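You operate a simulated robot arm through the tools that you are given. There is no shell and no other tool.

The job below is to be done with a simulated two-armed robot. You get a single attempt, and the scene is never put back.

Task
On the top of the wooden table, fold the cream cloth in half, so that its two short edges meet.

The check looks at the end state, three seconds after you hand in, the way a careful person would. Anything else that was tipped, shoved, dropped, spilled or broken makes it a failure. Flat cloth is picked up by pressing the open fingertips on it (5 to 10 N) and closing them slowly along it; thin cloth reads only 2 to 8 mm in the jaws.

Robot
Two 7-joint arms with two-finger grippers on one trunk, on a base that moves. Base frame: it is fixed to the floor where the robot stands at the start and does not move with it; the origin is under the middle of the robot, x ahead of it, y to its left, z up. Lengths are in mm, angles in degrees, forces in N, time in s.
The left shoulder is at the start at [78, 151, 888], the right one opposite. With the tool pointing down near the work surface each hand reaches from about 300 to 800 mm from the robot's upright axis, wherever it stands, measured 20 degrees to its own side. Places, roughly: cream cloth [1750, -1000, 750]; top of the wooden table [1900, -900, 700]. Payload 2.54 kg a hand.
The tool frame of a hand sits at the grasp point between the pads (the TCP): z along the fingers, y along the line on which they close. The tips reach 30 mm beyond it. The gripper opens to 116 mm; its body begins 95 mm behind the TCP.
Orientation is told as [roll, pitch, yaw] about the base's x, y, z axes, in that order, counted from this pose: with the fingers straight down and closing along the base's y, the tool's x points along the base's -x, its y along +y and its z along -z.

Tools
- The arms move only by the tool arm_command. It takes "left_plan", "right_plan" or both (then of equal length, played together; a hand with none holds still); each is text: rows parted by semicolons, each of 6 numbers parted by spaces: the shift along the base's x, y, z in mm, then the turn, a rotation vector about the base's x, y, z in degrees. In form: dx dy dz ax ay az; .... A call has 1 to 20 rows; each row shifts and turns the commanded pose from where the row before left it. "left_claw" and "right_claw" are, for a hand that has rows, the gripper command, from -1 (shut) to 1 (fully open), values between in proportion, set as the call begins (left out, the last holds). A row lasts 0.2 s, in which the tool goes at most 50 mm and 8.6 degrees; a call with a longer step from one row to the next is refused whole, and so is a gripper value outside its range. Where a pose cannot be reached the arm comes as near as it can. A force on the tool above 40 N (or 10 N above the force at the start of the call, whichever is more), or a blocked arm, ends the call early, and 0.2 s more pass. Each finger travels about 72 mm/s and halts on what it meets, pressing with about 41 N; the grip force reading is that of the motor and also rises with nothing between the fingers. The clock runs only during rows and for 0.2 s after the last one: add rows that do not move to give the fingers time. It gives the time, the measured TCP pose, the force on the tool (base axes), the opening and the grip force at its end, in the units of the frame above (readings bear some noise), with the torque about the TCP (base axes, N m) and any sound that the robot's microphone picked up.
- Cameras (640 x 400 px; columns grow to the right, rows downward): "scene" is now at [159.7, -11.3, 1036.3]; the picture's right is [-0.16, -0.99, 0.00], its down [-0.42, 0.07, -0.90] and it looks along [0.89, -0.15, -0.43] (base axes); focal length 229 px, centre (320, 200). "left" rides on the left gripper at [69, 15, -122] in its tool frame; the picture's right is [-0.21, 0.98, 0.00], its down [-0.83, -0.18, -0.53] and it looks along [-0.52, -0.12, 0.85] (tool axes); focal length 251 px, centre (320, 200). "right" rides on the right gripper at [69, -15, -122] in its tool frame; the picture's right is [0.21, 0.98, 0.00], its down [-0.83, 0.18, -0.53] and it looks along [-0.52, 0.12, 0.85] (tool axes); focal length 251 px, centre (320, 200). There is no depth. A picture from a camera that has moved, and an enlarged one, comes with that camera's place and axes in the base frame and with its lens. The place of the scene camera against the robot may be out by one fixed shift of up to 18 mm in any direction.
- camera(camera): a new picture of that camera. The clock stands still meanwhile.
- move_column(by): slides the trunk up (or, below 0, down) by that many mm; the arms and the scene camera ride with it, the base frame stays. It gives what a move gives, with no picture.
- roll_base(legs): drives the robot by 1 to 6 legs, each [ahead, left, turn to the left] in mm, mm and degrees, along the robot's own axes; the way and the turn of a leg run together, so that a leg with both is an arc; at most 1500 mm and 180 degrees a leg. The arms and the cameras ride along, it lands a little off, and it stops where it bumps. It gives what a move gives.
- aim_head(pan, tilt): turns the head with the scene camera to pan (to the left, within 80 degrees either way) and tilt (down, from -29 to 69), counted from straight ahead of the robot. It gives what a move gives.
- close_up(camera, box): a new picture of the part [left, top, right, bottom] of that camera's present view, enlarged. The clock stands still meanwhile.
- hand_in(): hands the job in; it is judged then, once.

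Places have to be worked out from the pictures, the camera data and where the tool is seen. Open the grippers and draw the arms clear of the work before you hand the job in, unless the task says otherwise.

The tools are called after ">>>" as name(argument=value, ...) on one line, values as JSON. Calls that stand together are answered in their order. arm_command: Moves the arms, as the interface text tells. Its arguments: {"type":"object","properties":{"left_plan":{"type":"string"},"left_claw":{"type":"number"},"right_plan":{"type":"string"},"right_claw":{"type":"number"}},"required":[]} The other tools are called the same way: move_column (by) moves the trunk up or down; roll_base (legs) drives the base; aim_head (pan, tilt) turns the head that bears the scene camera; camera (camera) takes a picture; close_up (camera, box) takes an enlarged picture of a part of a camera's view; hand_in () hands the job in.

At the start:

```text
time: 0.0
left_tcp_pos: [456.7, 155.4, 940.6]
left_tcp_rot: [-0.1, 0.0, 0.1]
left_force: [0.0, 0.5, 0.9]
left_torque: [-0.02, 0.0, -0.05]
left_opening: 115.9
left_gripper_force: 0.0
right_tcp_pos: [381.7, -149.1, 906.2]
right_tcp_rot: [0.0, 0.0, 0.0]
right_force: [0.2, 0.4, 0.5]
right_torque: [0.0, 0.0, 0.01]
right_opening: 116.0
right_gripper_force: 0.0
trunk travel left (down, up): [-125.0, 164.0]
robot x, y, heading: [0.9, -0.8, 0.1]
head pan, tilt (commanded): [-9.2, 25.2]
```

scene: 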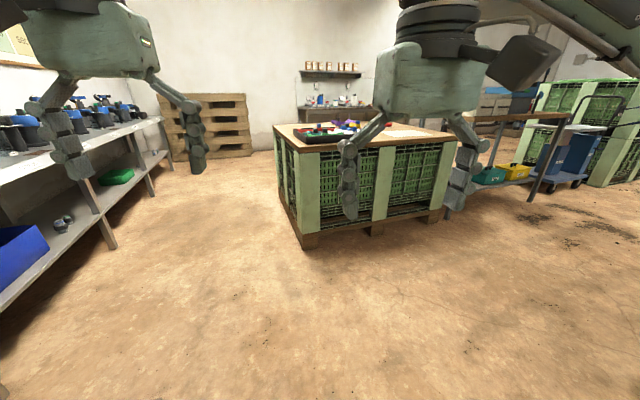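
right: 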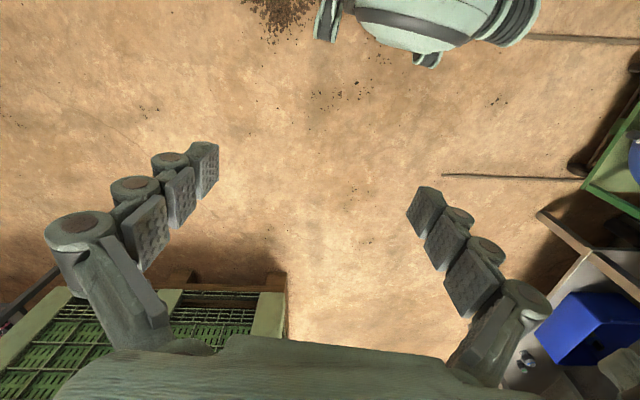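
left: 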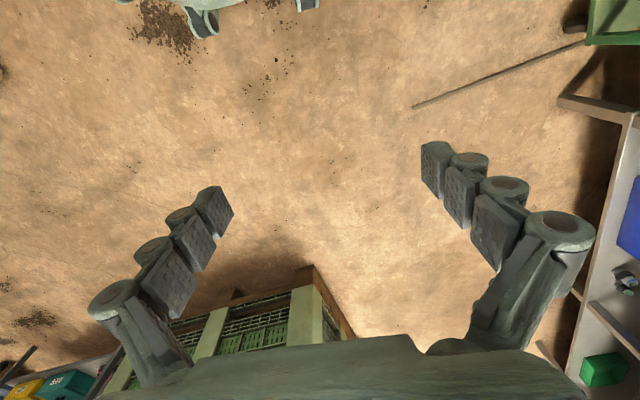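

I see a crate-table ahead with things on top and a cloth at its right. I'll take an enlarged look at the table top before driving.

>>> close_up(camera="scene", box=[260, 90, 500, 240])

>>> aim_head(pan=-30, tilt=20)

>>> camera(camera="scene")

```text
2.67 times, centred on (380, 165) of scene
camera zoom: at [159.7, -11.3, 1036.3], right [-0.16, -0.99, 0.0], down [-0.42, 0.07, -0.9], along [0.89, -0.15, -0.43], focal length 611 px, centre (160, 293)
```

zoom: 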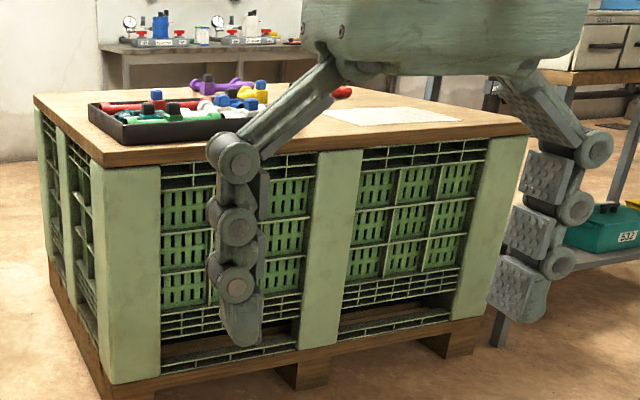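

```text
time: 0.8
left_tcp_pos: [455.6, 155.3, 941.7]
left_tcp_rot: [0.0, 0.0, 0.1]
left_force: [0.5, 0.6, -0.5]
left_torque: [-0.03, 0.02, -0.01]
left_opening: 116.0
left_gripper_force: 0.1
right_tcp_pos: [379.7, -148.6, 906.8]
right_tcp_rot: [0.0, -0.1, 0.0]
right_force: [0.2, 1.2, 0.0]
right_torque: [-0.01, -0.03, 0.02]
right_opening: 116.2
right_gripper_force: 0.0
trunk travel left (down, up): [-125.0, 164.0]
robot x, y, heading: [-1.4, 0.2, -0.0]
head pan, tilt (commanded): [-30.0, 20.0]
```

```text
taken
camera scene: at [149.5, -43.0, 1044.7], right [-0.5, -0.87, 0.0], down [-0.3, 0.17, -0.94], along [0.81, -0.47, -0.34], focal length 229 px, centre (320, 200)
```

scene: 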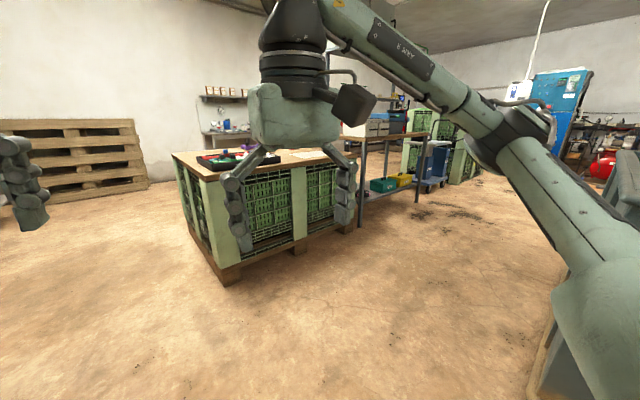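

The table's near edge seems to run from about (1540,-110) to (1760,-1360) if the top is near z 700, turned about 10°. I'll drive closer toward the cloth side with the arms high and look again.

>>> roll_base(legs=[[600, -800, 0], [0, 0, 10]])

>>> aim_head(pan=0, tilt=25)

>>> camera(camera="scene")

```text
time: 8.3
left_tcp_pos: [1012.1, -671.8, 941.2]
left_tcp_rot: [0.1, 0.0, -2.9]
left_force: [0.5, -0.8, 0.3]
left_torque: [-0.01, -0.01, 0.0]
left_opening: 116.1
left_gripper_force: 0.0
right_tcp_pos: [919.1, -970.0, 905.5]
right_tcp_rot: [-0.1, 0.0, -3.0]
right_force: [1.2, 1.6, -0.4]
right_torque: [-0.02, 0.01, -0.01]
right_opening: 116.0
right_gripper_force: 0.0
trunk travel left (down, up): [-125.0, 164.0]
robot x, y, heading: [552.2, -802.9, -2.7]
head pan, tilt (commanded): [-30.0, 20.0]
stopped in leg 1: the robot was blocked; the commanded pose is now the measured one
```

```text
time: 9.3
left_tcp_pos: [1013.3, -672.3, 941.3]
left_tcp_rot: [0.0, -0.1, -2.9]
left_force: [0.6, -0.1, 0.9]
left_torque: [0.02, 0.0, 0.01]
left_opening: 116.0
left_gripper_force: 0.1
right_tcp_pos: [919.9, -972.2, 904.8]
right_tcp_rot: [0.0, 0.0, -3.0]
right_force: [-0.2, 0.4, -0.9]
right_torque: [0.04, -0.03, 0.01]
right_opening: 115.8
right_gripper_force: 0.0
trunk travel left (down, up): [-125.0, 164.0]
robot x, y, heading: [551.1, -799.3, -2.9]
head pan, tilt (commanded): [0.0, 25.0]
```

```text
taken
camera scene: at [709.9, -807.2, 1036.6], right [-0.05, -1.0, 0.0], down [-0.42, 0.02, -0.91], along [0.91, -0.05, -0.42], focal length 229 px, centre (320, 200)
```

scene: 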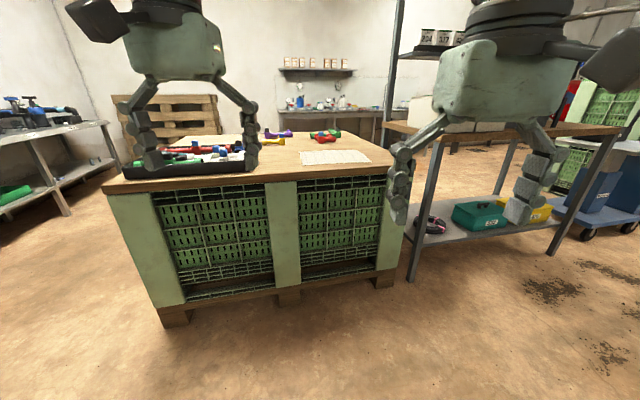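

The base was blocked near the end of leg 1, so I bumped something, likely at my right. I'll look to the right and down to find it.

>>> aim_head(pan=-75, tilt=40)

>>> camera(camera="scene")

>>> camera(camera="right")

>>> camera(camera="left")

```text
time: 10.8
left_tcp_pos: [1014.1, -671.7, 941.2]
left_tcp_rot: [0.0, 0.1, -2.9]
left_force: [-0.5, -0.9, -0.1]
left_torque: [-0.04, -0.01, -0.01]
left_opening: 116.0
left_gripper_force: 0.1
right_tcp_pos: [918.7, -970.5, 905.6]
right_tcp_rot: [0.1, 0.0, -3.0]
right_force: [-0.1, -0.6, 0.4]
right_torque: [0.01, 0.0, -0.02]
right_opening: 115.9
right_gripper_force: 0.0
trunk travel left (down, up): [-125.0, 164.0]
robot x, y, heading: [549.0, -801.6, -3.1]
head pan, tilt (commanded): [-75.0, 40.0]
```

```text
taken
camera scene: at [635.6, -885.5, 1013.3], right [-0.98, -0.21, 0.0], down [-0.13, 0.63, -0.77], along [0.16, -0.75, -0.64], focal length 229 px, centre (320, 200)
```

scene: 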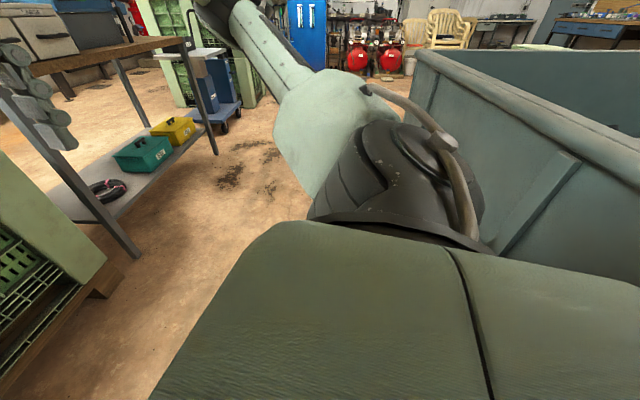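

```text
taken
camera right: at [849.5, -982.9, 1027.3], right [-0.16, 0.99, 0.0], down [0.83, 0.14, 0.53], along [0.53, 0.09, -0.85], focal length 251 px, centre (320, 200)
```

right: 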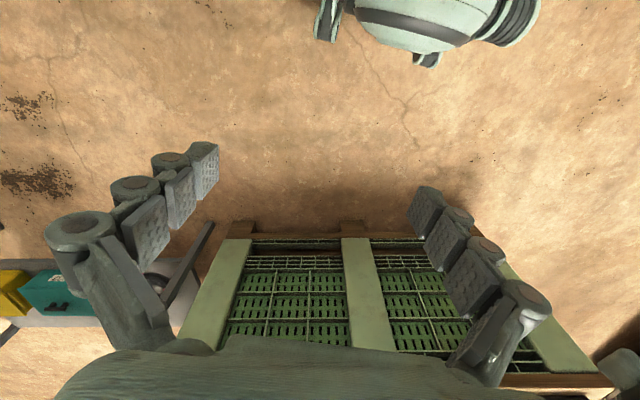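

```text
taken
camera left: at [945.6, -653.8, 1063.7], right [0.26, 0.96, 0.0], down [0.82, -0.22, 0.53], along [0.52, -0.14, -0.85], focal length 251 px, centre (320, 200)
```

left: 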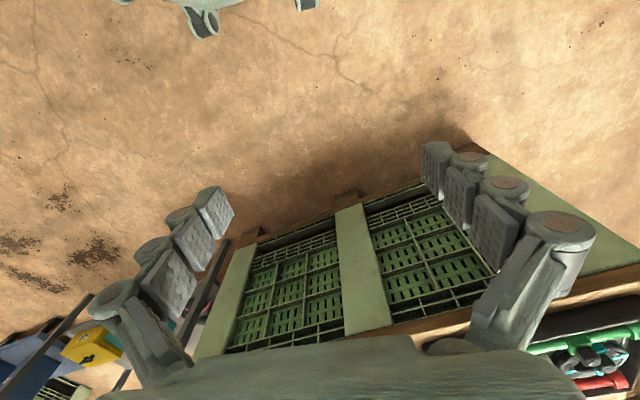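

A large metal bin stands at my right; the shoulder or base touched it. I'll move left away from it, turn to square up, and then look at the table from nearer.

>>> roll_base(legs=[[0, 120, 0], [0, 0, 13], [180, 0, 0]])

>>> aim_head(pan=0, tilt=30)

>>> camera(camera="scene")

```text
time: 14.5
left_tcp_pos: [1152.0, -417.5, 941.7]
left_tcp_rot: [0.0, 0.0, 10.2]
left_force: [-0.3, 0.3, -0.2]
left_torque: [-0.01, 0.07, -0.02]
left_opening: 116.0
left_gripper_force: 0.1
right_tcp_pos: [1128.7, -730.3, 906.1]
right_tcp_rot: [-0.1, 0.0, 10.4]
right_force: [0.3, 0.4, 0.6]
right_torque: [0.04, -0.01, -0.02]
right_opening: 116.0
right_gripper_force: 0.0
trunk travel left (down, up): [-125.0, 164.0]
robot x, y, heading: [728.1, -651.8, 10.1]
head pan, tilt (commanded): [-75.0, 40.0]
```

```text
time: 16.0
left_tcp_pos: [1152.2, -417.5, 940.6]
left_tcp_rot: [0.0, 0.0, 10.2]
left_force: [0.1, -0.4, 0.3]
left_torque: [0.01, -0.03, -0.01]
left_opening: 115.7
left_gripper_force: 0.0
right_tcp_pos: [1128.6, -730.3, 905.6]
right_tcp_rot: [0.0, 0.1, 10.2]
right_force: [0.1, 2.2, 0.4]
right_torque: [-0.03, -0.01, 0.02]
right_opening: 116.1
right_gripper_force: 0.1
trunk travel left (down, up): [-125.0, 164.0]
robot x, y, heading: [728.6, -652.0, 10.1]
head pan, tilt (commanded): [0.0, 30.0]
```

```text
taken
camera scene: at [886.6, -618.5, 1028.6], right [0.18, -0.98, 0.0], down [-0.49, -0.09, -0.87], along [0.85, 0.15, -0.5], focal length 229 px, centre (320, 200)
```

scene: 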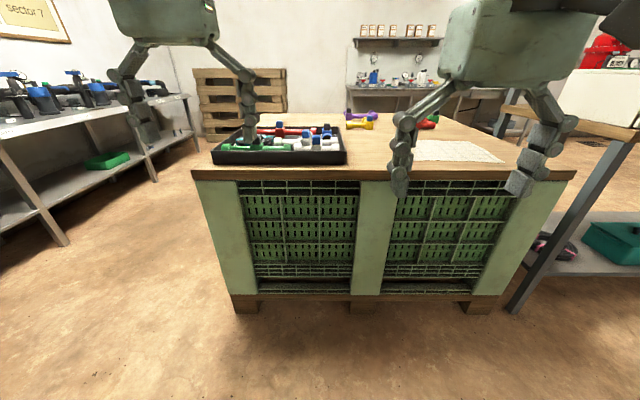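

Now I'm nearly squared to the table (near edge about 820 mm ahead of my axis, top near z≈750). I'll zoom in on the cloth to find its corners.

>>> close_up(camera="scene", box=[330, 90, 580, 220])

>>> aim_head(pan=-25, tilt=30)

>>> camera(camera="scene")

```text
2.56 times, centred on (455, 155) of scene
camera zoom: at [886.6, -618.5, 1028.6], right [0.18, -0.98, 0.0], down [-0.49, -0.09, -0.87], along [0.85, 0.15, -0.5], focal length 587 px, centre (-26, 315)
```

zoom: 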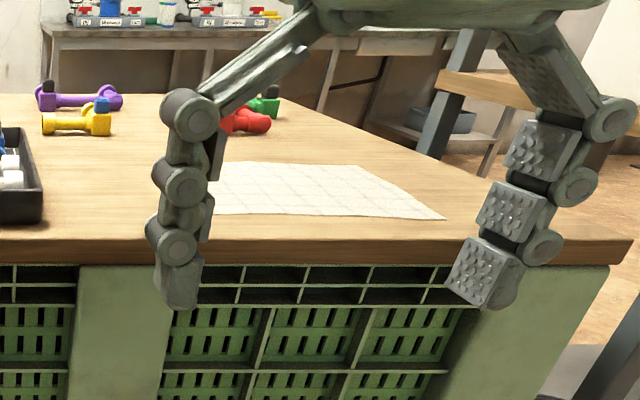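

```text
time: 16.9
left_tcp_pos: [1151.6, -418.1, 940.9]
left_tcp_rot: [0.1, 0.0, 10.2]
left_force: [0.1, 0.3, -0.3]
left_torque: [0.0, 0.02, -0.03]
left_opening: 115.7
left_gripper_force: 0.1
right_tcp_pos: [1129.7, -729.9, 905.3]
right_tcp_rot: [0.0, -0.1, 10.2]
right_force: [-0.5, 0.5, 0.4]
right_torque: [-0.01, -0.01, -0.03]
right_opening: 116.0
right_gripper_force: 0.0
trunk travel left (down, up): [-125.0, 164.0]
robot x, y, heading: [729.5, -650.0, 10.3]
head pan, tilt (commanded): [-25.0, 30.0]
```

```text
taken
camera scene: at [885.0, -657.5, 1028.7], right [-0.26, -0.97, 0.0], down [-0.48, 0.13, -0.87], along [0.84, -0.22, -0.5], focal length 229 px, centre (320, 200)
```

scene: 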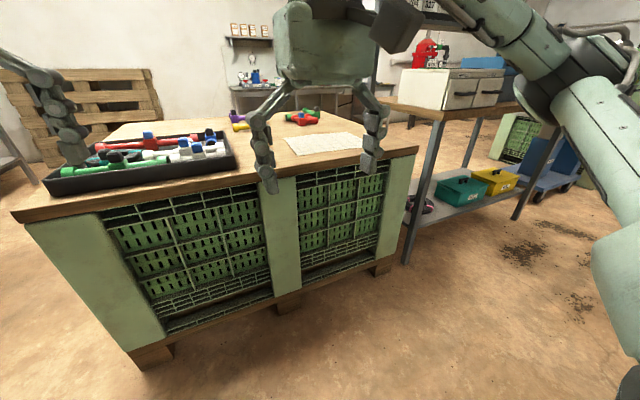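

The cloth lies about 80–340 mm in from the near edge with its long side roughly along that edge. I'll zoom in from this view, where its left end is visible.

>>> close_up(camera="scene", box=[250, 100, 410, 200])

```text
4.00 times, centred on (330, 150) of scene
camera zoom: at [885.0, -657.5, 1028.7], right [-0.26, -0.97, 0.0], down [-0.48, 0.13, -0.87], along [0.84, -0.22, -0.5], focal length 917 px, centre (280, 400)
```

zoom: 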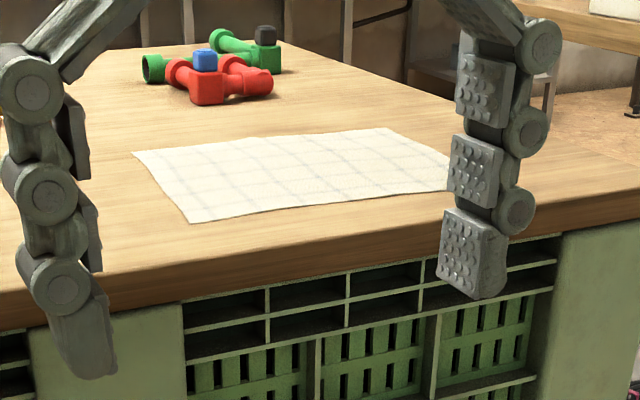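

Cloth corners I estimate (base frame, z≈750): NL (1685,-782), FL (1938,-763), FR (1977,-1086), NR (1725,-1105), so about 325 × 254 mm with the short edges at its left and right ends. I'll look straight down to learn how far my base sticks out before approaching.

>>> aim_head(pan=0, tilt=69)

>>> camera(camera="scene")

```text
time: 17.9
left_tcp_pos: [1152.9, -418.4, 942.2]
left_tcp_rot: [0.0, 0.0, 10.2]
left_force: [0.4, -0.7, 0.7]
left_torque: [0.04, 0.01, -0.03]
left_opening: 116.0
left_gripper_force: 0.1
right_tcp_pos: [1129.0, -729.7, 905.8]
right_tcp_rot: [0.0, 0.1, 10.2]
right_force: [-0.2, -0.7, -0.3]
right_torque: [0.02, 0.0, -0.04]
right_opening: 116.1
right_gripper_force: 0.2
trunk travel left (down, up): [-125.0, 164.0]
robot x, y, heading: [734.0, -653.0, 10.1]
head pan, tilt (commanded): [0.0, 68.8]
```

```text
taken
camera scene: at [852.6, -624.5, 977.2], right [0.18, -0.98, 0.0], down [-0.92, -0.16, -0.36], along [0.36, 0.06, -0.93], focal length 229 px, centre (320, 200)
```

scene: 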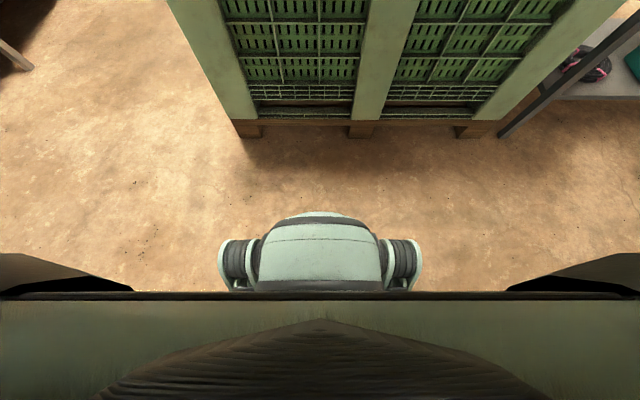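

My base looks like a roughly round pedestal of ~290 mm radius, so I can stand about 300 mm from the table edge. I'll turn to heading 0, go ahead past the bin, then right and ahead again, with the hands high above the table (tips ≥ 870).

>>> roll_base(legs=[[0, 0, -10.1], [270, 0, 0], [0, -325, 0], [180, 0, 0]])

>>> aim_head(pan=0, tilt=45)

>>> camera(camera="scene")

>>> camera(camera="right")

>>> camera(camera="left")

```text
time: 25.0
left_tcp_pos: [1641.5, -827.2, 941.9]
left_tcp_rot: [0.0, 0.0, -0.4]
left_force: [-0.4, 0.2, -0.3]
left_torque: [0.02, -0.02, -0.04]
left_opening: 115.9
left_gripper_force: 0.0
right_tcp_pos: [1560.2, -1130.5, 905.6]
right_tcp_rot: [-0.1, 0.0, -0.5]
right_force: [0.2, 0.1, -0.2]
right_torque: [-0.04, 0.02, 0.0]
right_opening: 116.0
right_gripper_force: 0.0
trunk travel left (down, up): [-125.0, 164.0]
robot x, y, heading: [1183.2, -975.3, -0.6]
head pan, tilt (commanded): [0.0, 68.8]
```

```text
time: 25.9
left_tcp_pos: [1640.1, -827.2, 942.1]
left_tcp_rot: [0.0, -0.1, -0.4]
left_force: [-0.3, 0.3, -0.4]
left_torque: [-0.01, -0.02, 0.0]
left_opening: 116.0
left_gripper_force: 0.1
right_tcp_pos: [1560.9, -1130.4, 906.1]
right_tcp_rot: [0.0, 0.0, -0.5]
right_force: [-0.1, -0.4, -0.9]
right_torque: [0.0, 0.02, 0.01]
right_opening: 115.9
right_gripper_force: 0.1
trunk travel left (down, up): [-125.0, 164.0]
robot x, y, heading: [1181.1, -979.2, -0.5]
head pan, tilt (commanded): [0.0, 45.0]
```

```text
taken
camera scene: at [1333.0, -975.2, 1006.0], right [-0.01, -1.0, 0.0], down [-0.71, 0.01, -0.71], along [0.71, -0.01, -0.71], focal length 229 px, centre (320, 200)
```

scene: 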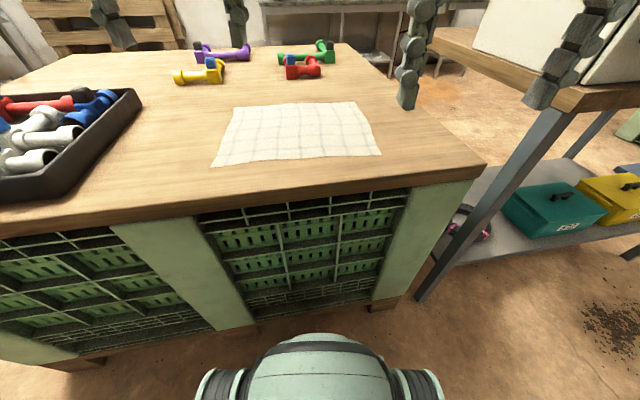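

```text
taken
camera right: at [1490.7, -1144.7, 1027.3], right [-0.21, 0.98, 0.0], down [0.83, 0.17, 0.53], along [0.52, 0.11, -0.85], focal length 251 px, centre (320, 200)
```

right: 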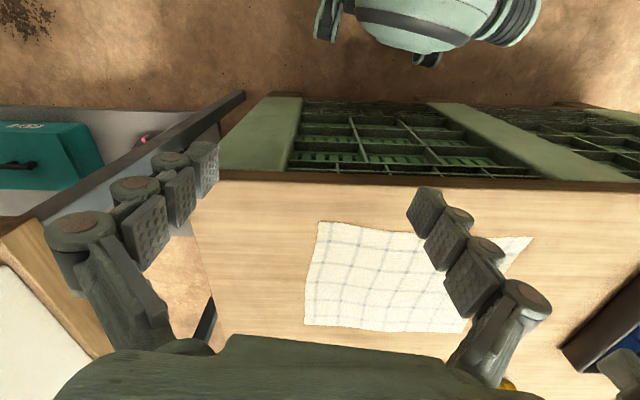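

```text
taken
camera left: at [1572.3, -812.0, 1063.8], right [0.22, 0.97, 0.0], down [0.82, -0.19, 0.53], along [0.52, -0.12, -0.85], focal length 251 px, centre (320, 200)
```

left: 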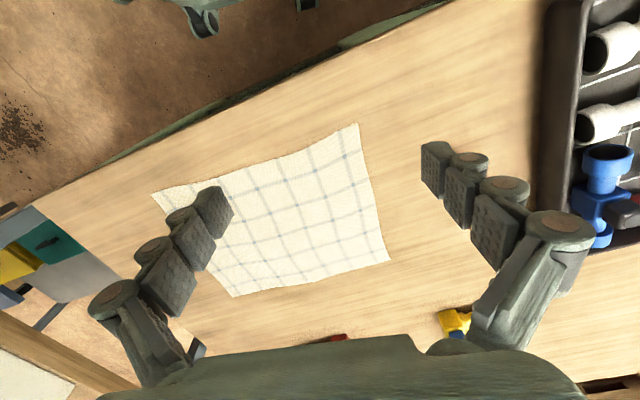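

Now I see the cloth well; from both wrist cameras the surface is near z≈740 and corners NL (1668,-785), FL (1920,-768), FR (1951,-1078), NR (1704,-1100), about 315×250. I'll roll about 90 mm closer, with hands still high, so both edges are within reach.

>>> roll_base(legs=[[85, 15, 0.5]])

>>> camera(camera="scene")

>>> camera(camera="right")

>>> camera(camera="left")

```text
time: 27.1
left_tcp_pos: [1725.5, -807.3, 940.6]
left_tcp_rot: [0.0, 0.0, 0.4]
left_force: [1.0, 0.0, 0.9]
left_torque: [0.0, -0.01, 0.02]
left_opening: 116.0
left_gripper_force: 0.1
right_tcp_pos: [1647.7, -1111.8, 906.0]
right_tcp_rot: [0.0, 0.1, 0.2]
right_force: [0.7, 0.4, -0.2]
right_torque: [-0.01, 0.03, -0.02]
right_opening: 115.9
right_gripper_force: 0.0
trunk travel left (down, up): [-125.0, 164.0]
robot x, y, heading: [1267.3, -962.8, 0.2]
head pan, tilt (commanded): [0.0, 45.0]
stopped in leg 1: the robot was blocked; the commanded pose is now the measured one
```

```text
taken
camera scene: at [1418.9, -959.4, 1006.0], right [0.0, -1.0, 0.0], down [-0.71, 0.0, -0.71], along [0.71, 0.0, -0.71], focal length 229 px, centre (320, 200)
```

scene: 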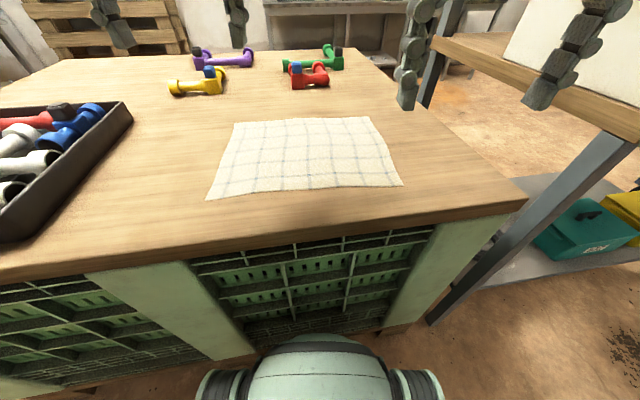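

```text
taken
camera right: at [1578.7, -1126.8, 1027.1], right [-0.22, 0.98, 0.0], down [0.83, 0.19, 0.53], along [0.52, 0.12, -0.85], focal length 251 px, centre (320, 200)
```

right: 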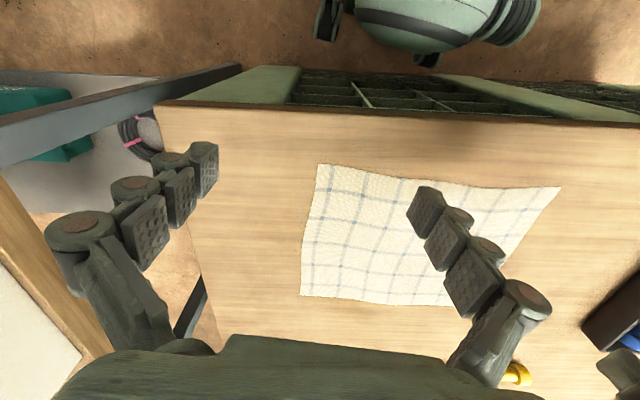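

```text
taken
camera left: at [1656.8, -793.2, 1063.2], right [0.21, 0.98, 0.0], down [0.83, -0.18, 0.53], along [0.52, -0.11, -0.85], focal length 251 px, centre (320, 200)
```

left: 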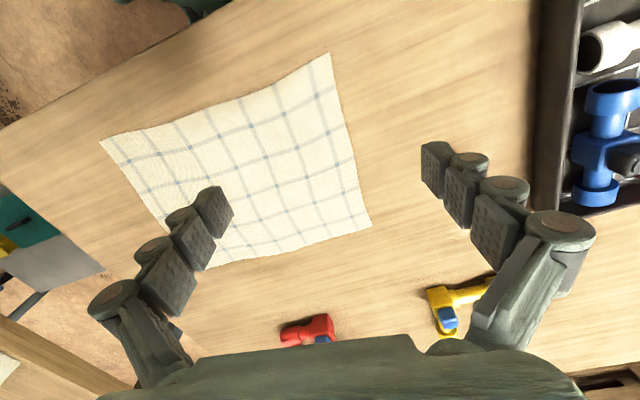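

The robot barely touched at the end of that leg, and the cloth corners computed now match the earlier ones, so nothing shifted. I'll back off 12 mm so that the base does not press on the pallet.

>>> roll_base(legs=[[-12, 0, 0]])

```text
time: 27.9
left_tcp_pos: [1712.8, -807.4, 941.2]
left_tcp_rot: [0.0, 0.0, 0.3]
left_force: [0.4, 0.6, -0.1]
left_torque: [0.01, 0.01, -0.03]
left_opening: 116.1
left_gripper_force: 0.1
right_tcp_pos: [1636.0, -1111.7, 904.0]
right_tcp_rot: [0.0, -0.1, 0.1]
right_force: [0.2, 0.6, -0.7]
right_torque: [-0.01, -0.02, -0.02]
right_opening: 116.0
right_gripper_force: 0.1
trunk travel left (down, up): [-125.0, 164.0]
robot x, y, heading: [1257.6, -965.9, 0.4]
head pan, tilt (commanded): [0.0, 45.0]
```

Now I'll move the left hand over the far-left corner (≈1900,-808) and then the right hand over the near-left corner (≈1697,-822), both at a hover height near 865, yawed 6° to the cloth and opened to about 40 mm.

>>> arm_command(left_plan="31.3 -0.1 -12.5 0 0 1;31.3 -0.1 -12.5 0 0 1;31.3 -0.1 -12.5 0 0 1;31.3 -0.1 -12.5 0 0 1;31.3 -0.1 -12.5 0 0 1;31.3 -0.1 -12.5 0 0 0.9;0 0 0 0 0 0;0 0 0 0 0 0;0 0 0 0 0 0;0 0 0 0 0 0", right_plan="0 0 0 0 0 0;0 0 0 0 0 0;7.7 36.2 -4.2 0 0 0.8;7.7 36.2 -4.2 0 0 0.8;7.7 36.2 -4.2 0 0 0.8;7.7 36.2 -4.2 0 0 0.8;7.7 36.2 -4.2 0 0 0.7;7.7 36.2 -4.2 0 0 0.7;7.7 36.2 -4.2 0 0 0.7;7.7 36.2 -4.2 0 0 0.7", left_claw=-0.3, right_claw=-0.3)

>>> camera(camera="scene")

>>> camera(camera="left")

>>> camera(camera="right")

```text
time: 30.1
left_tcp_pos: [1900.6, -810.4, 864.6]
left_tcp_rot: [0.0, 0.1, 6.3]
left_force: [1.0, -0.5, -0.6]
left_torque: [0.04, 0.04, -0.01]
left_opening: 40.6
left_gripper_force: 0.0
right_tcp_pos: [1698.9, -822.6, 869.3]
right_tcp_rot: [0.0, 0.0, 6.2]
right_force: [-0.2, -0.9, 0.1]
right_torque: [0.02, -0.01, 0.02]
right_opening: 40.5
right_gripper_force: 0.0
trunk travel left (down, up): [-125.0, 164.0]
robot x, y, heading: [1256.6, -963.0, 0.2]
head pan, tilt (commanded): [0.0, 45.0]
```

```text
taken
camera scene: at [1407.2, -959.4, 1006.0], right [0.0, -1.0, 0.0], down [-0.71, 0.0, -0.71], along [0.71, 0.0, -0.71], focal length 229 px, centre (320, 200)
```

scene: 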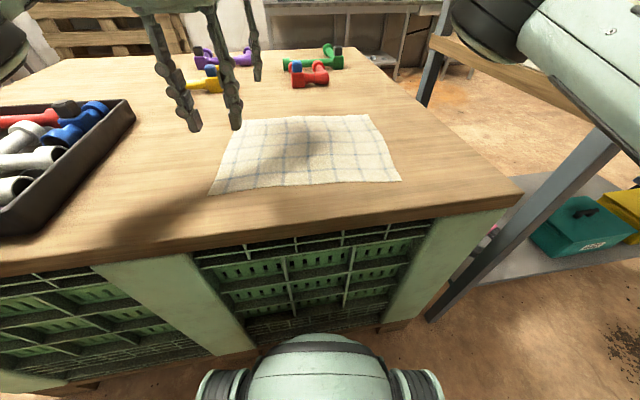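

```text
taken
camera left: at [1831.5, -803.8, 988.0], right [0.11, 0.99, 0.0], down [0.84, -0.09, 0.53], along [0.53, -0.06, -0.85], focal length 251 px, centre (320, 200)
```

left: 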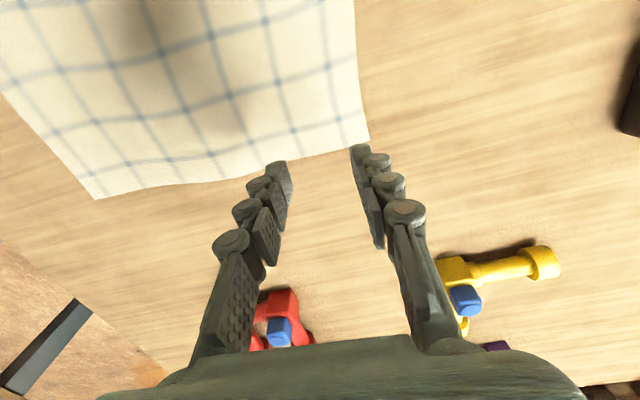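

```text
taken
camera right: at [1631.7, -844.1, 990.5], right [-0.32, 0.95, 0.0], down [0.8, 0.27, 0.53], along [0.51, 0.17, -0.85], focal length 251 px, centre (320, 200)
```

right: 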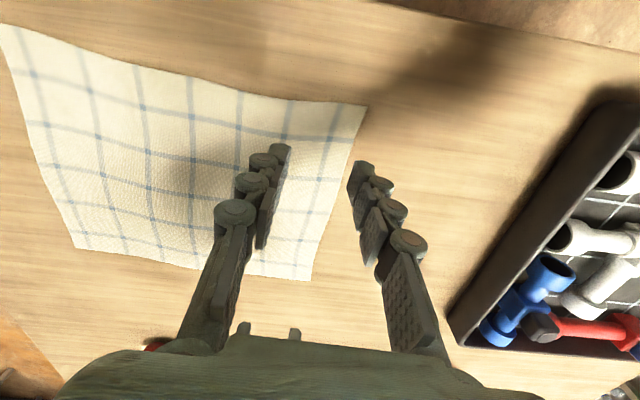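

Tips are well placed: FL at ≈(1920,-765), NL at ≈(1668,-786), and both hands are about 40 mm inside the left edge and 25 mm in from the corners. I'll descend both to just above the cloth.

>>> arm_command(left_plan="0 0.5 -16 0 0 0;0 0.5 -16 0 0 0;0 0.5 -16 0 0 0;0 0.5 -16 0 0 0;0 0 -16 0 0 0;0 0 0 0 0 0", right_plan="0 0 -17 0 0 0;0 0 -17 0 0 0;0 0 -17 0 0 0;0 0 -17 0 0 0;0 0 -17 0 0 0;0 0 0 0 0 0")

>>> camera(camera="left")

>>> camera(camera="right")

```text
time: 31.5
left_tcp_pos: [1901.6, -807.7, 785.9]
left_tcp_rot: [0.0, 0.0, 6.1]
left_force: [0.8, 0.2, 0.5]
left_torque: [0.01, -0.02, 0.02]
left_opening: 40.6
left_gripper_force: 0.0
right_tcp_pos: [1698.6, -820.5, 786.8]
right_tcp_rot: [0.0, 0.0, 6.1]
right_force: [0.2, 0.2, 0.2]
right_torque: [-0.01, -0.03, 0.02]
right_opening: 40.6
right_gripper_force: 0.1
trunk travel left (down, up): [-125.0, 164.0]
robot x, y, heading: [1257.0, -962.9, 0.0]
head pan, tilt (commanded): [0.0, 45.0]
```

```text
taken
camera left: at [1832.4, -800.6, 908.6], right [0.11, 0.99, 0.0], down [0.84, -0.09, 0.53], along [0.53, -0.06, -0.85], focal length 251 px, centre (320, 200)
```

left: 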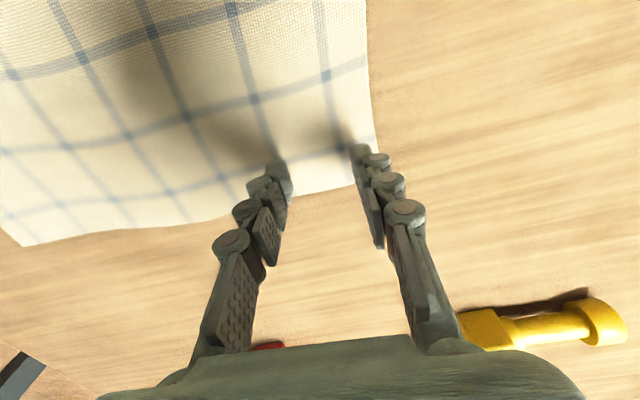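

```text
taken
camera right: at [1631.2, -843.2, 907.9], right [-0.32, 0.95, 0.0], down [0.8, 0.27, 0.53], along [0.51, 0.17, -0.85], focal length 251 px, centre (320, 200)
```

right: 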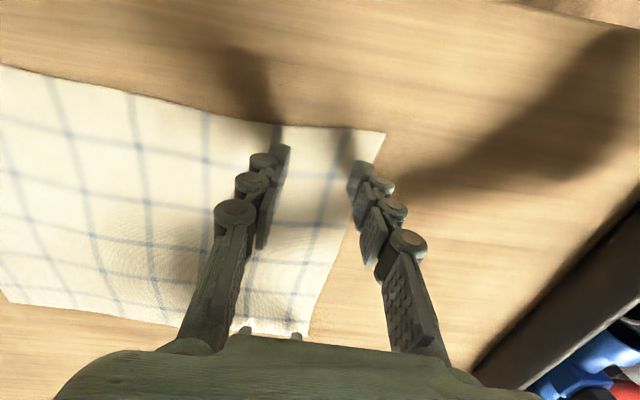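

The fingertips are over the cloth with the outer fingers just inside the left edge. I'll ease down in small steps until contact registers.

>>> arm_command(left_plan="0 0 -3 0 0 0;0 0 -3 0 0 0;0 0 -3 0 0 0;0 0 0 0 0 0", right_plan="0 0 -3 0 0 0;0 0 -3 0 0 0;0 0 -3 0 0 0;0 0 0 0 0 0")

>>> arm_command(left_plan="0 0 -2 0 0 0;0 0 0 0 0 0", right_plan="0 0 -2 0 0 0;0 0 0 0 0 0")

```text
time: 32.5
left_tcp_pos: [1901.3, -806.8, 776.5]
left_tcp_rot: [0.0, 0.0, 6.2]
left_force: [1.0, -0.9, 0.8]
left_torque: [-0.01, 0.0, 0.0]
left_opening: 40.6
left_gripper_force: 0.1
right_tcp_pos: [1699.0, -820.7, 776.9]
right_tcp_rot: [0.0, 0.1, 6.2]
right_force: [-0.3, 0.1, -0.1]
right_torque: [-0.01, -0.01, 0.03]
right_opening: 40.6
right_gripper_force: 0.1
trunk travel left (down, up): [-125.0, 164.0]
robot x, y, heading: [1259.4, -964.4, 0.1]
head pan, tilt (commanded): [0.0, 45.0]
```

```text
time: 33.1
left_tcp_pos: [1900.1, -807.3, 775.1]
left_tcp_rot: [0.0, 0.0, 6.2]
left_force: [0.1, 0.2, 0.4]
left_torque: [0.01, -0.04, -0.02]
left_opening: 40.7
left_gripper_force: 0.0
right_tcp_pos: [1698.5, -820.5, 774.7]
right_tcp_rot: [0.1, -0.1, 6.1]
right_force: [-0.3, 1.2, 1.1]
right_torque: [0.0, 0.03, -0.03]
right_opening: 40.3
right_gripper_force: 0.1
trunk travel left (down, up): [-125.0, 164.0]
robot x, y, heading: [1257.9, -964.1, 0.1]
head pan, tilt (commanded): [0.0, 45.0]
```

No contact yet at TCP z≈775; I'll keep going down in 2 mm steps.

>>> arm_command(left_plan="0 0 -2 0 0 0;0 0 0 0 0 0", right_plan="0 0 -2 0 0 0;0 0 0 0 0 0")

>>> arm_command(left_plan="0 0 -2 0 0 0;0 0 0 0 0 0", right_plan="0 0 -2 0 0 0;0 0 0 0 0 0")

```text
time: 33.7
left_tcp_pos: [1899.9, -806.0, 772.4]
left_tcp_rot: [0.0, 0.2, 6.2]
left_force: [-0.4, 0.5, 0.4]
left_torque: [-0.01, 0.02, -0.02]
left_opening: 40.4
left_gripper_force: 0.1
right_tcp_pos: [1698.3, -821.6, 773.3]
right_tcp_rot: [0.0, 0.0, 6.2]
right_force: [0.1, -0.4, 1.0]
right_torque: [0.0, -0.02, 0.03]
right_opening: 40.6
right_gripper_force: 0.0
trunk travel left (down, up): [-125.0, 164.0]
robot x, y, heading: [1255.1, -963.8, 0.3]
head pan, tilt (commanded): [0.0, 45.0]
```

```text
time: 34.3
left_tcp_pos: [1900.2, -806.4, 771.1]
left_tcp_rot: [0.0, -0.1, 6.1]
left_force: [0.1, -0.5, 3.2]
left_torque: [0.02, 0.04, -0.02]
left_opening: 40.6
left_gripper_force: 0.2
right_tcp_pos: [1699.8, -821.4, 771.6]
right_tcp_rot: [0.0, 0.0, 6.2]
right_force: [0.0, 0.1, 0.5]
right_torque: [-0.02, 0.02, 0.01]
right_opening: 40.7
right_gripper_force: 0.1
trunk travel left (down, up): [-125.0, 164.0]
robot x, y, heading: [1253.3, -966.5, -0.0]
head pan, tilt (commanded): [0.0, 45.0]
```

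The left tips have made contact (3 N) at TCP z≈771, so the cloth surface is at about z=741. I'll go 1 mm more with the left and 2 mm with the right.

>>> arm_command(left_plan="0 0 -1 0 0 0;0 0 0 0 0 0", right_plan="0 0 -1.5 0 0 0;0 0 0 0 0 0")

```text
time: 34.9
left_tcp_pos: [1899.8, -805.5, 770.1]
left_tcp_rot: [0.0, 0.0, 6.2]
left_force: [1.0, -0.8, 4.9]
left_torque: [0.04, -0.02, -0.02]
left_opening: 40.9
left_gripper_force: 0.1
right_tcp_pos: [1698.3, -821.3, 771.6]
right_tcp_rot: [0.1, -0.2, 6.2]
right_force: [1.5, 1.8, 6.2]
right_torque: [0.09, -0.03, 0.0]
right_opening: 40.9
right_gripper_force: 0.2
trunk travel left (down, up): [-125.0, 164.0]
robot x, y, heading: [1259.7, -965.1, 0.1]
head pan, tilt (commanded): [0.0, 45.0]
```

Both tips are pressing (5 and 6 N). I'll add a touch on the left and begin closing slowly in steps.

>>> arm_command(left_plan="0 0 -0.7 0 0 0;0 0 0 0 0 0", right_plan="0 0 -0.3 0 0 0;0 0 0 0 0 0", left_claw=-0.38, right_claw=-0.38)

>>> arm_command(left_plan="0 0 0 0 0 0;0 0 0 0 0 0", right_plan="0 0 0 0 0 0;0 0 0 0 0 0", left_claw=-0.46, right_claw=-0.46)

>>> camera(camera="left")

>>> camera(camera="right")

```text
time: 35.5
left_tcp_pos: [1899.4, -806.7, 771.4]
left_tcp_rot: [0.1, 0.1, 6.2]
left_force: [-3.2, 0.1, 7.6]
left_torque: [0.08, 0.05, 0.01]
left_opening: 36.2
left_gripper_force: 0.1
right_tcp_pos: [1697.9, -823.0, 771.7]
right_tcp_rot: [0.0, -0.1, 6.2]
right_force: [2.8, 0.0, 9.2]
right_torque: [0.07, -0.05, -0.02]
right_opening: 36.5
right_gripper_force: 0.0
trunk travel left (down, up): [-125.0, 164.0]
robot x, y, heading: [1255.2, -958.2, 0.1]
head pan, tilt (commanded): [0.0, 45.0]
```

```text
time: 36.1
left_tcp_pos: [1900.1, -806.1, 771.8]
left_tcp_rot: [-0.1, -0.1, 6.3]
left_force: [-0.9, -0.5, 7.8]
left_torque: [0.01, 0.0, 0.01]
left_opening: 31.5
left_gripper_force: 0.1
right_tcp_pos: [1698.6, -822.1, 770.1]
right_tcp_rot: [-0.1, -0.2, 6.1]
right_force: [0.3, 0.4, 9.7]
right_torque: [0.06, -0.01, 0.0]
right_opening: 32.0
right_gripper_force: 0.1
trunk travel left (down, up): [-125.0, 164.0]
robot x, y, heading: [1257.3, -966.3, 0.1]
head pan, tilt (commanded): [0.0, 45.0]
```

```text
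taken
camera left: at [1830.2, -799.1, 893.2], right [0.11, 0.99, 0.0], down [0.84, -0.09, 0.53], along [0.53, -0.06, -0.84], focal length 251 px, centre (320, 200)
```

left: 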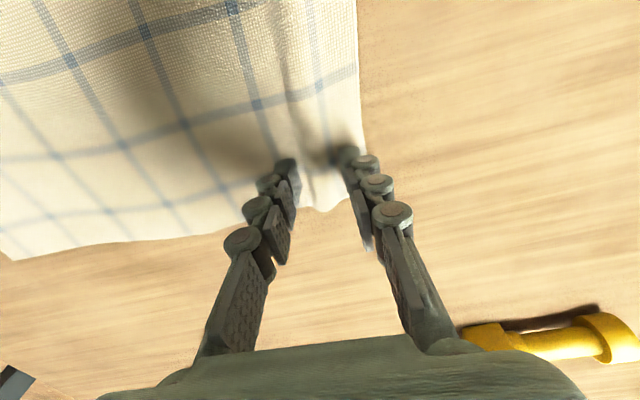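

```text
taken
camera right: at [1630.0, -844.7, 892.2], right [-0.32, 0.95, 0.0], down [0.8, 0.27, 0.53], along [0.51, 0.17, -0.84], focal length 251 px, centre (320, 200)
```

right: 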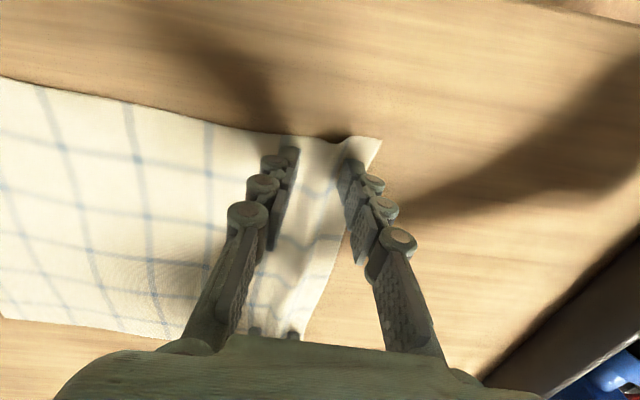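

A ridge is forming between the fingers on both sides, so the cloth is being gathered properly. I'll keep closing slowly.

>>> arm_command(left_plan="0 0 0 0 0 0;0 0 0 0 0 0", right_plan="0 0 0 0 0 0;0 0 0 0 0 0", left_claw=-0.56, right_claw=-0.56)

>>> arm_command(left_plan="0 0 0 0 0 0;0 0 0 0 0 0", right_plan="0 0 0 0 0 0;0 0 0 0 0 0", left_claw=-0.66, right_claw=-0.66)

>>> arm_command(left_plan="0 0 0 0 0 0;0 0 0 0 0 0", right_plan="0 0 0 0 0 0;0 0 0 0 0 0", left_claw=-0.76, right_claw=-0.76)

>>> camera(camera="left")

>>> camera(camera="right")

```text
time: 36.7
left_tcp_pos: [1899.4, -805.6, 770.3]
left_tcp_rot: [-0.1, 0.0, 6.2]
left_force: [-1.1, 0.4, 8.0]
left_torque: [0.04, 0.02, -0.03]
left_opening: 25.0
left_gripper_force: 0.0
right_tcp_pos: [1697.7, -821.2, 769.4]
right_tcp_rot: [0.0, -0.1, 6.3]
right_force: [0.3, 0.7, 9.7]
right_torque: [0.05, -0.01, 0.01]
right_opening: 25.6
right_gripper_force: 0.0
trunk travel left (down, up): [-125.0, 164.0]
robot x, y, heading: [1257.3, -962.4, -0.1]
head pan, tilt (commanded): [0.0, 45.0]
```

```text
time: 37.3
left_tcp_pos: [1899.2, -805.8, 770.4]
left_tcp_rot: [0.0, 0.0, 6.2]
left_force: [-1.0, 0.1, 7.0]
left_torque: [0.04, 0.01, 0.02]
left_opening: 18.9
left_gripper_force: 0.0
right_tcp_pos: [1697.3, -822.0, 771.9]
right_tcp_rot: [0.0, 0.1, 6.3]
right_force: [0.1, 0.1, 7.6]
right_torque: [0.06, -0.01, -0.01]
right_opening: 18.8
right_gripper_force: 0.0
trunk travel left (down, up): [-125.0, 164.0]
robot x, y, heading: [1254.5, -963.7, -0.1]
head pan, tilt (commanded): [0.0, 45.0]
```

```text
time: 37.9
left_tcp_pos: [1900.9, -805.8, 770.9]
left_tcp_rot: [0.0, -0.1, 6.2]
left_force: [-1.0, 0.2, 4.9]
left_torque: [0.0, 0.06, 0.0]
left_opening: 12.8
left_gripper_force: 0.0
right_tcp_pos: [1697.6, -821.6, 770.9]
right_tcp_rot: [0.0, 0.0, 6.2]
right_force: [-0.1, 0.1, 5.2]
right_torque: [0.01, 0.02, 0.01]
right_opening: 12.9
right_gripper_force: 0.1
trunk travel left (down, up): [-125.0, 164.0]
robot x, y, heading: [1257.2, -964.9, 0.1]
head pan, tilt (commanded): [0.0, 45.0]
```

```text
taken
camera left: at [1830.5, -799.0, 892.6], right [0.11, 0.99, 0.0], down [0.84, -0.09, 0.53], along [0.53, -0.06, -0.85], focal length 251 px, centre (320, 200)
```

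left: 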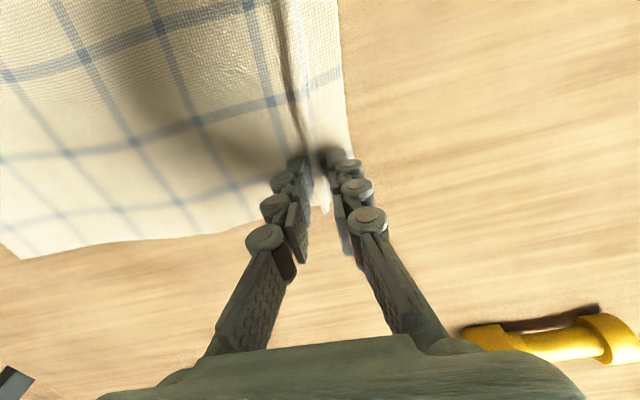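

```text
taken
camera right: at [1630.3, -844.6, 891.6], right [-0.32, 0.95, 0.0], down [0.8, 0.27, 0.53], along [0.51, 0.17, -0.85], focal length 251 px, centre (320, 200)
```

right: 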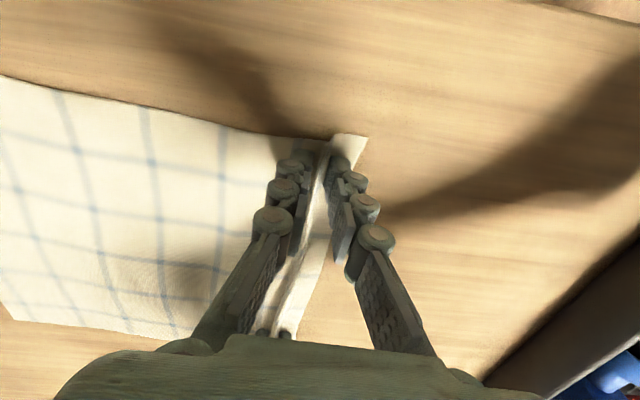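

The ridge is well inside the jaws; force has eased to 5 N, so I'll press a little more and finish closing.

>>> arm_command(left_plan="0 0 -0.7 0 0 0;0 0 0 0 0 0", right_plan="0 0 -0.7 0 0 0;0 0 0 0 0 0", left_claw=-0.86, right_claw=-0.86)

>>> arm_command(left_plan="0 0 0 0 0 0;0 0 0 0 0 0;0 0 0 0 0 0", right_plan="0 0 0 0 0 0;0 0 0 0 0 0;0 0 0 0 0 0", left_claw=-1, right_claw=-1)

>>> camera(camera="left")

>>> camera(camera="right")

```text
time: 38.5
left_tcp_pos: [1900.0, -805.1, 770.2]
left_tcp_rot: [0.0, 0.0, 6.1]
left_force: [0.4, 1.2, 7.4]
left_torque: [0.09, 0.0, 0.02]
left_opening: 7.9
left_gripper_force: 0.1
right_tcp_pos: [1698.0, -822.7, 770.0]
right_tcp_rot: [0.0, 0.0, 6.2]
right_force: [0.3, -0.4, 3.6]
right_torque: [0.01, 0.0, 0.01]
right_opening: 7.1
right_gripper_force: 0.2
trunk travel left (down, up): [-125.0, 164.0]
robot x, y, heading: [1255.6, -960.9, 0.2]
head pan, tilt (commanded): [0.0, 45.0]
```

```text
time: 39.3
left_tcp_pos: [1900.6, -806.3, 769.8]
left_tcp_rot: [0.0, 0.0, 6.1]
left_force: [-0.9, -0.4, 16.5]
left_torque: [0.09, 0.11, -0.02]
left_opening: 0.3
left_gripper_force: 30.9
right_tcp_pos: [1697.7, -822.4, 770.4]
right_tcp_rot: [0.1, 0.0, 6.1]
right_force: [0.5, 0.8, 2.7]
right_torque: [0.04, 0.01, 0.04]
right_opening: 3.8
right_gripper_force: 39.7
trunk travel left (down, up): [-125.0, 164.0]
robot x, y, heading: [1258.8, -961.6, -0.1]
head pan, tilt (commanded): [0.0, 45.0]
```

```text
taken
camera left: at [1830.6, -799.3, 891.7], right [0.11, 0.99, 0.0], down [0.84, -0.09, 0.53], along [0.53, -0.06, -0.85], focal length 251 px, centre (320, 200)
```

left: 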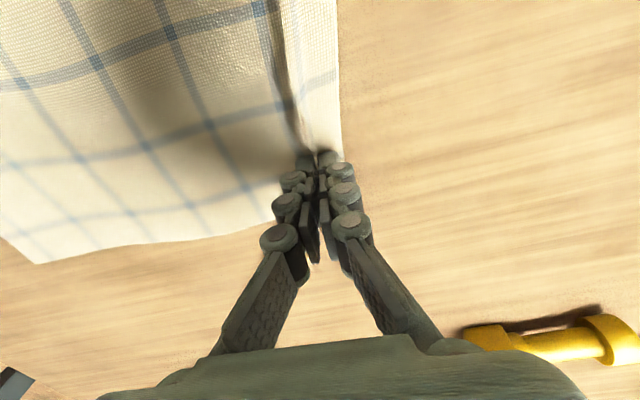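

```text
taken
camera right: at [1630.5, -844.7, 891.4], right [-0.32, 0.95, 0.0], down [0.8, 0.27, 0.53], along [0.51, 0.17, -0.85], focal length 251 px, centre (320, 200)
```

right: 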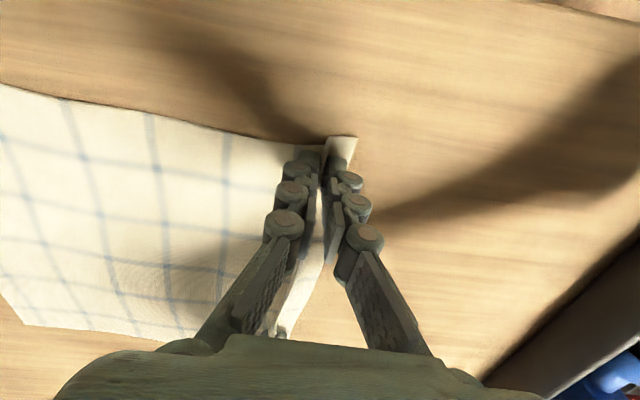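

The right hand holds cloth (3.8 mm), but the left jaws shut empty (0.3 mm) with the ridge slipped under. I'll raise the left hand a little, reopen it and look; the right keeps its hold.

>>> arm_command(left_plan="0 0 10 0 0 0;0 0 12 0 0 0;0 0 0 0 0 0")

>>> arm_command(left_plan="0 0 0 0 0 0;0 0 0 0 0 0;0 0 0 0 0 0", left_claw=-0.3)

>>> camera(camera="left")

>>> close_up(camera="scene", box=[180, 60, 420, 210])

```text
time: 40.1
left_tcp_pos: [1901.3, -807.2, 790.4]
left_tcp_rot: [0.1, 0.0, 6.2]
left_force: [-0.9, -0.6, 1.1]
left_torque: [0.03, 0.03, 0.0]
left_opening: 4.2
left_gripper_force: 40.6
right_tcp_pos: [1698.7, -821.8, 769.8]
right_tcp_rot: [0.0, 0.0, 6.2]
right_force: [-0.3, -0.9, 0.2]
right_torque: [0.01, 0.02, 0.01]
right_opening: 0.6
right_gripper_force: 25.5
trunk travel left (down, up): [-125.0, 164.0]
robot x, y, heading: [1259.9, -963.7, 0.2]
head pan, tilt (commanded): [0.0, 45.0]
```

```text
time: 40.9
left_tcp_pos: [1901.1, -807.4, 791.3]
left_tcp_rot: [0.0, 0.0, 6.2]
left_force: [0.0, -0.7, 0.0]
left_torque: [0.02, -0.01, -0.01]
left_opening: 40.8
left_gripper_force: 0.0
right_tcp_pos: [1698.9, -822.6, 770.0]
right_tcp_rot: [0.1, -0.1, 6.2]
right_force: [0.6, 0.3, 3.5]
right_torque: [-0.05, 0.01, 0.0]
right_opening: 4.1
right_gripper_force: 39.3
trunk travel left (down, up): [-125.0, 164.0]
robot x, y, heading: [1256.5, -965.5, 0.2]
head pan, tilt (commanded): [0.0, 45.0]
```

```text
taken
camera left: at [1831.1, -800.3, 913.1], right [0.11, 0.99, 0.0], down [0.84, -0.09, 0.53], along [0.53, -0.06, -0.85], focal length 251 px, centre (320, 200)
```

left: 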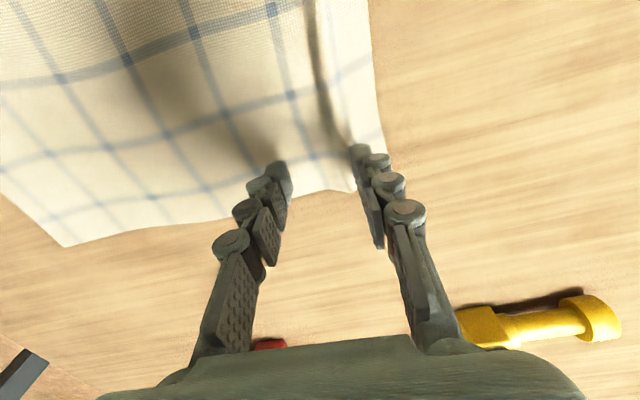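

```text
2.67 times, centred on (300, 135) of scene
camera zoom: at [1407.0, -959.5, 1006.1], right [0.0, -1.0, 0.0], down [-0.71, 0.0, -0.71], along [0.71, 0.0, -0.71], focal length 611 px, centre (373, 373)
```

zoom: 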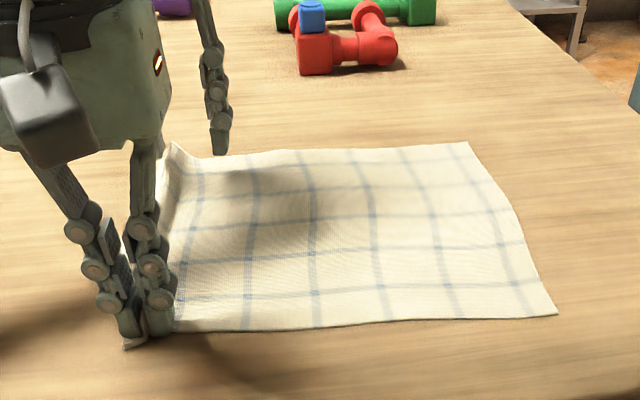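

The opening readings jitter (right 3.8→0.6→4.1 while holding; left read 4.2 after lifting), so the left may well have been holding before I reopened it. The cloth is back in place under the left tips, so I'll repeat the press at the same spot.

>>> arm_command(left_plan="0 0 -9 0 0 0;0 0 -9 0 0 0;0 0 -1.5 0 0 0;0 0 0 0 0 0")

>>> arm_command(left_plan="0 0 -1.5 0 0 0;0 0 0 0 0 0")

```text
time: 41.9
left_tcp_pos: [1901.0, -807.4, 771.6]
left_tcp_rot: [0.0, 0.0, 6.2]
left_force: [0.4, -1.8, 1.3]
left_torque: [0.0, 0.0, 0.02]
left_opening: 40.8
left_gripper_force: 0.2
right_tcp_pos: [1698.4, -823.1, 769.4]
right_tcp_rot: [0.1, -0.1, 6.2]
right_force: [0.8, -0.2, 1.7]
right_torque: [-0.06, -0.05, 0.03]
right_opening: 4.3
right_gripper_force: 30.7
trunk travel left (down, up): [-125.0, 164.0]
robot x, y, heading: [1256.9, -964.4, 0.1]
head pan, tilt (commanded): [0.0, 45.0]
```

```text
time: 42.5
left_tcp_pos: [1900.1, -808.0, 770.7]
left_tcp_rot: [-0.1, -0.2, 6.1]
left_force: [2.1, -0.8, 7.6]
left_torque: [-0.04, -0.04, -0.01]
left_opening: 41.4
left_gripper_force: 0.6
right_tcp_pos: [1697.7, -822.3, 770.1]
right_tcp_rot: [0.0, 0.1, 6.2]
right_force: [0.1, -0.5, 0.3]
right_torque: [-0.03, 0.01, -0.04]
right_opening: 4.1
right_gripper_force: 30.5
trunk travel left (down, up): [-125.0, 164.0]
robot x, y, heading: [1256.6, -960.7, 0.3]
head pan, tilt (commanded): [0.0, 45.0]
```

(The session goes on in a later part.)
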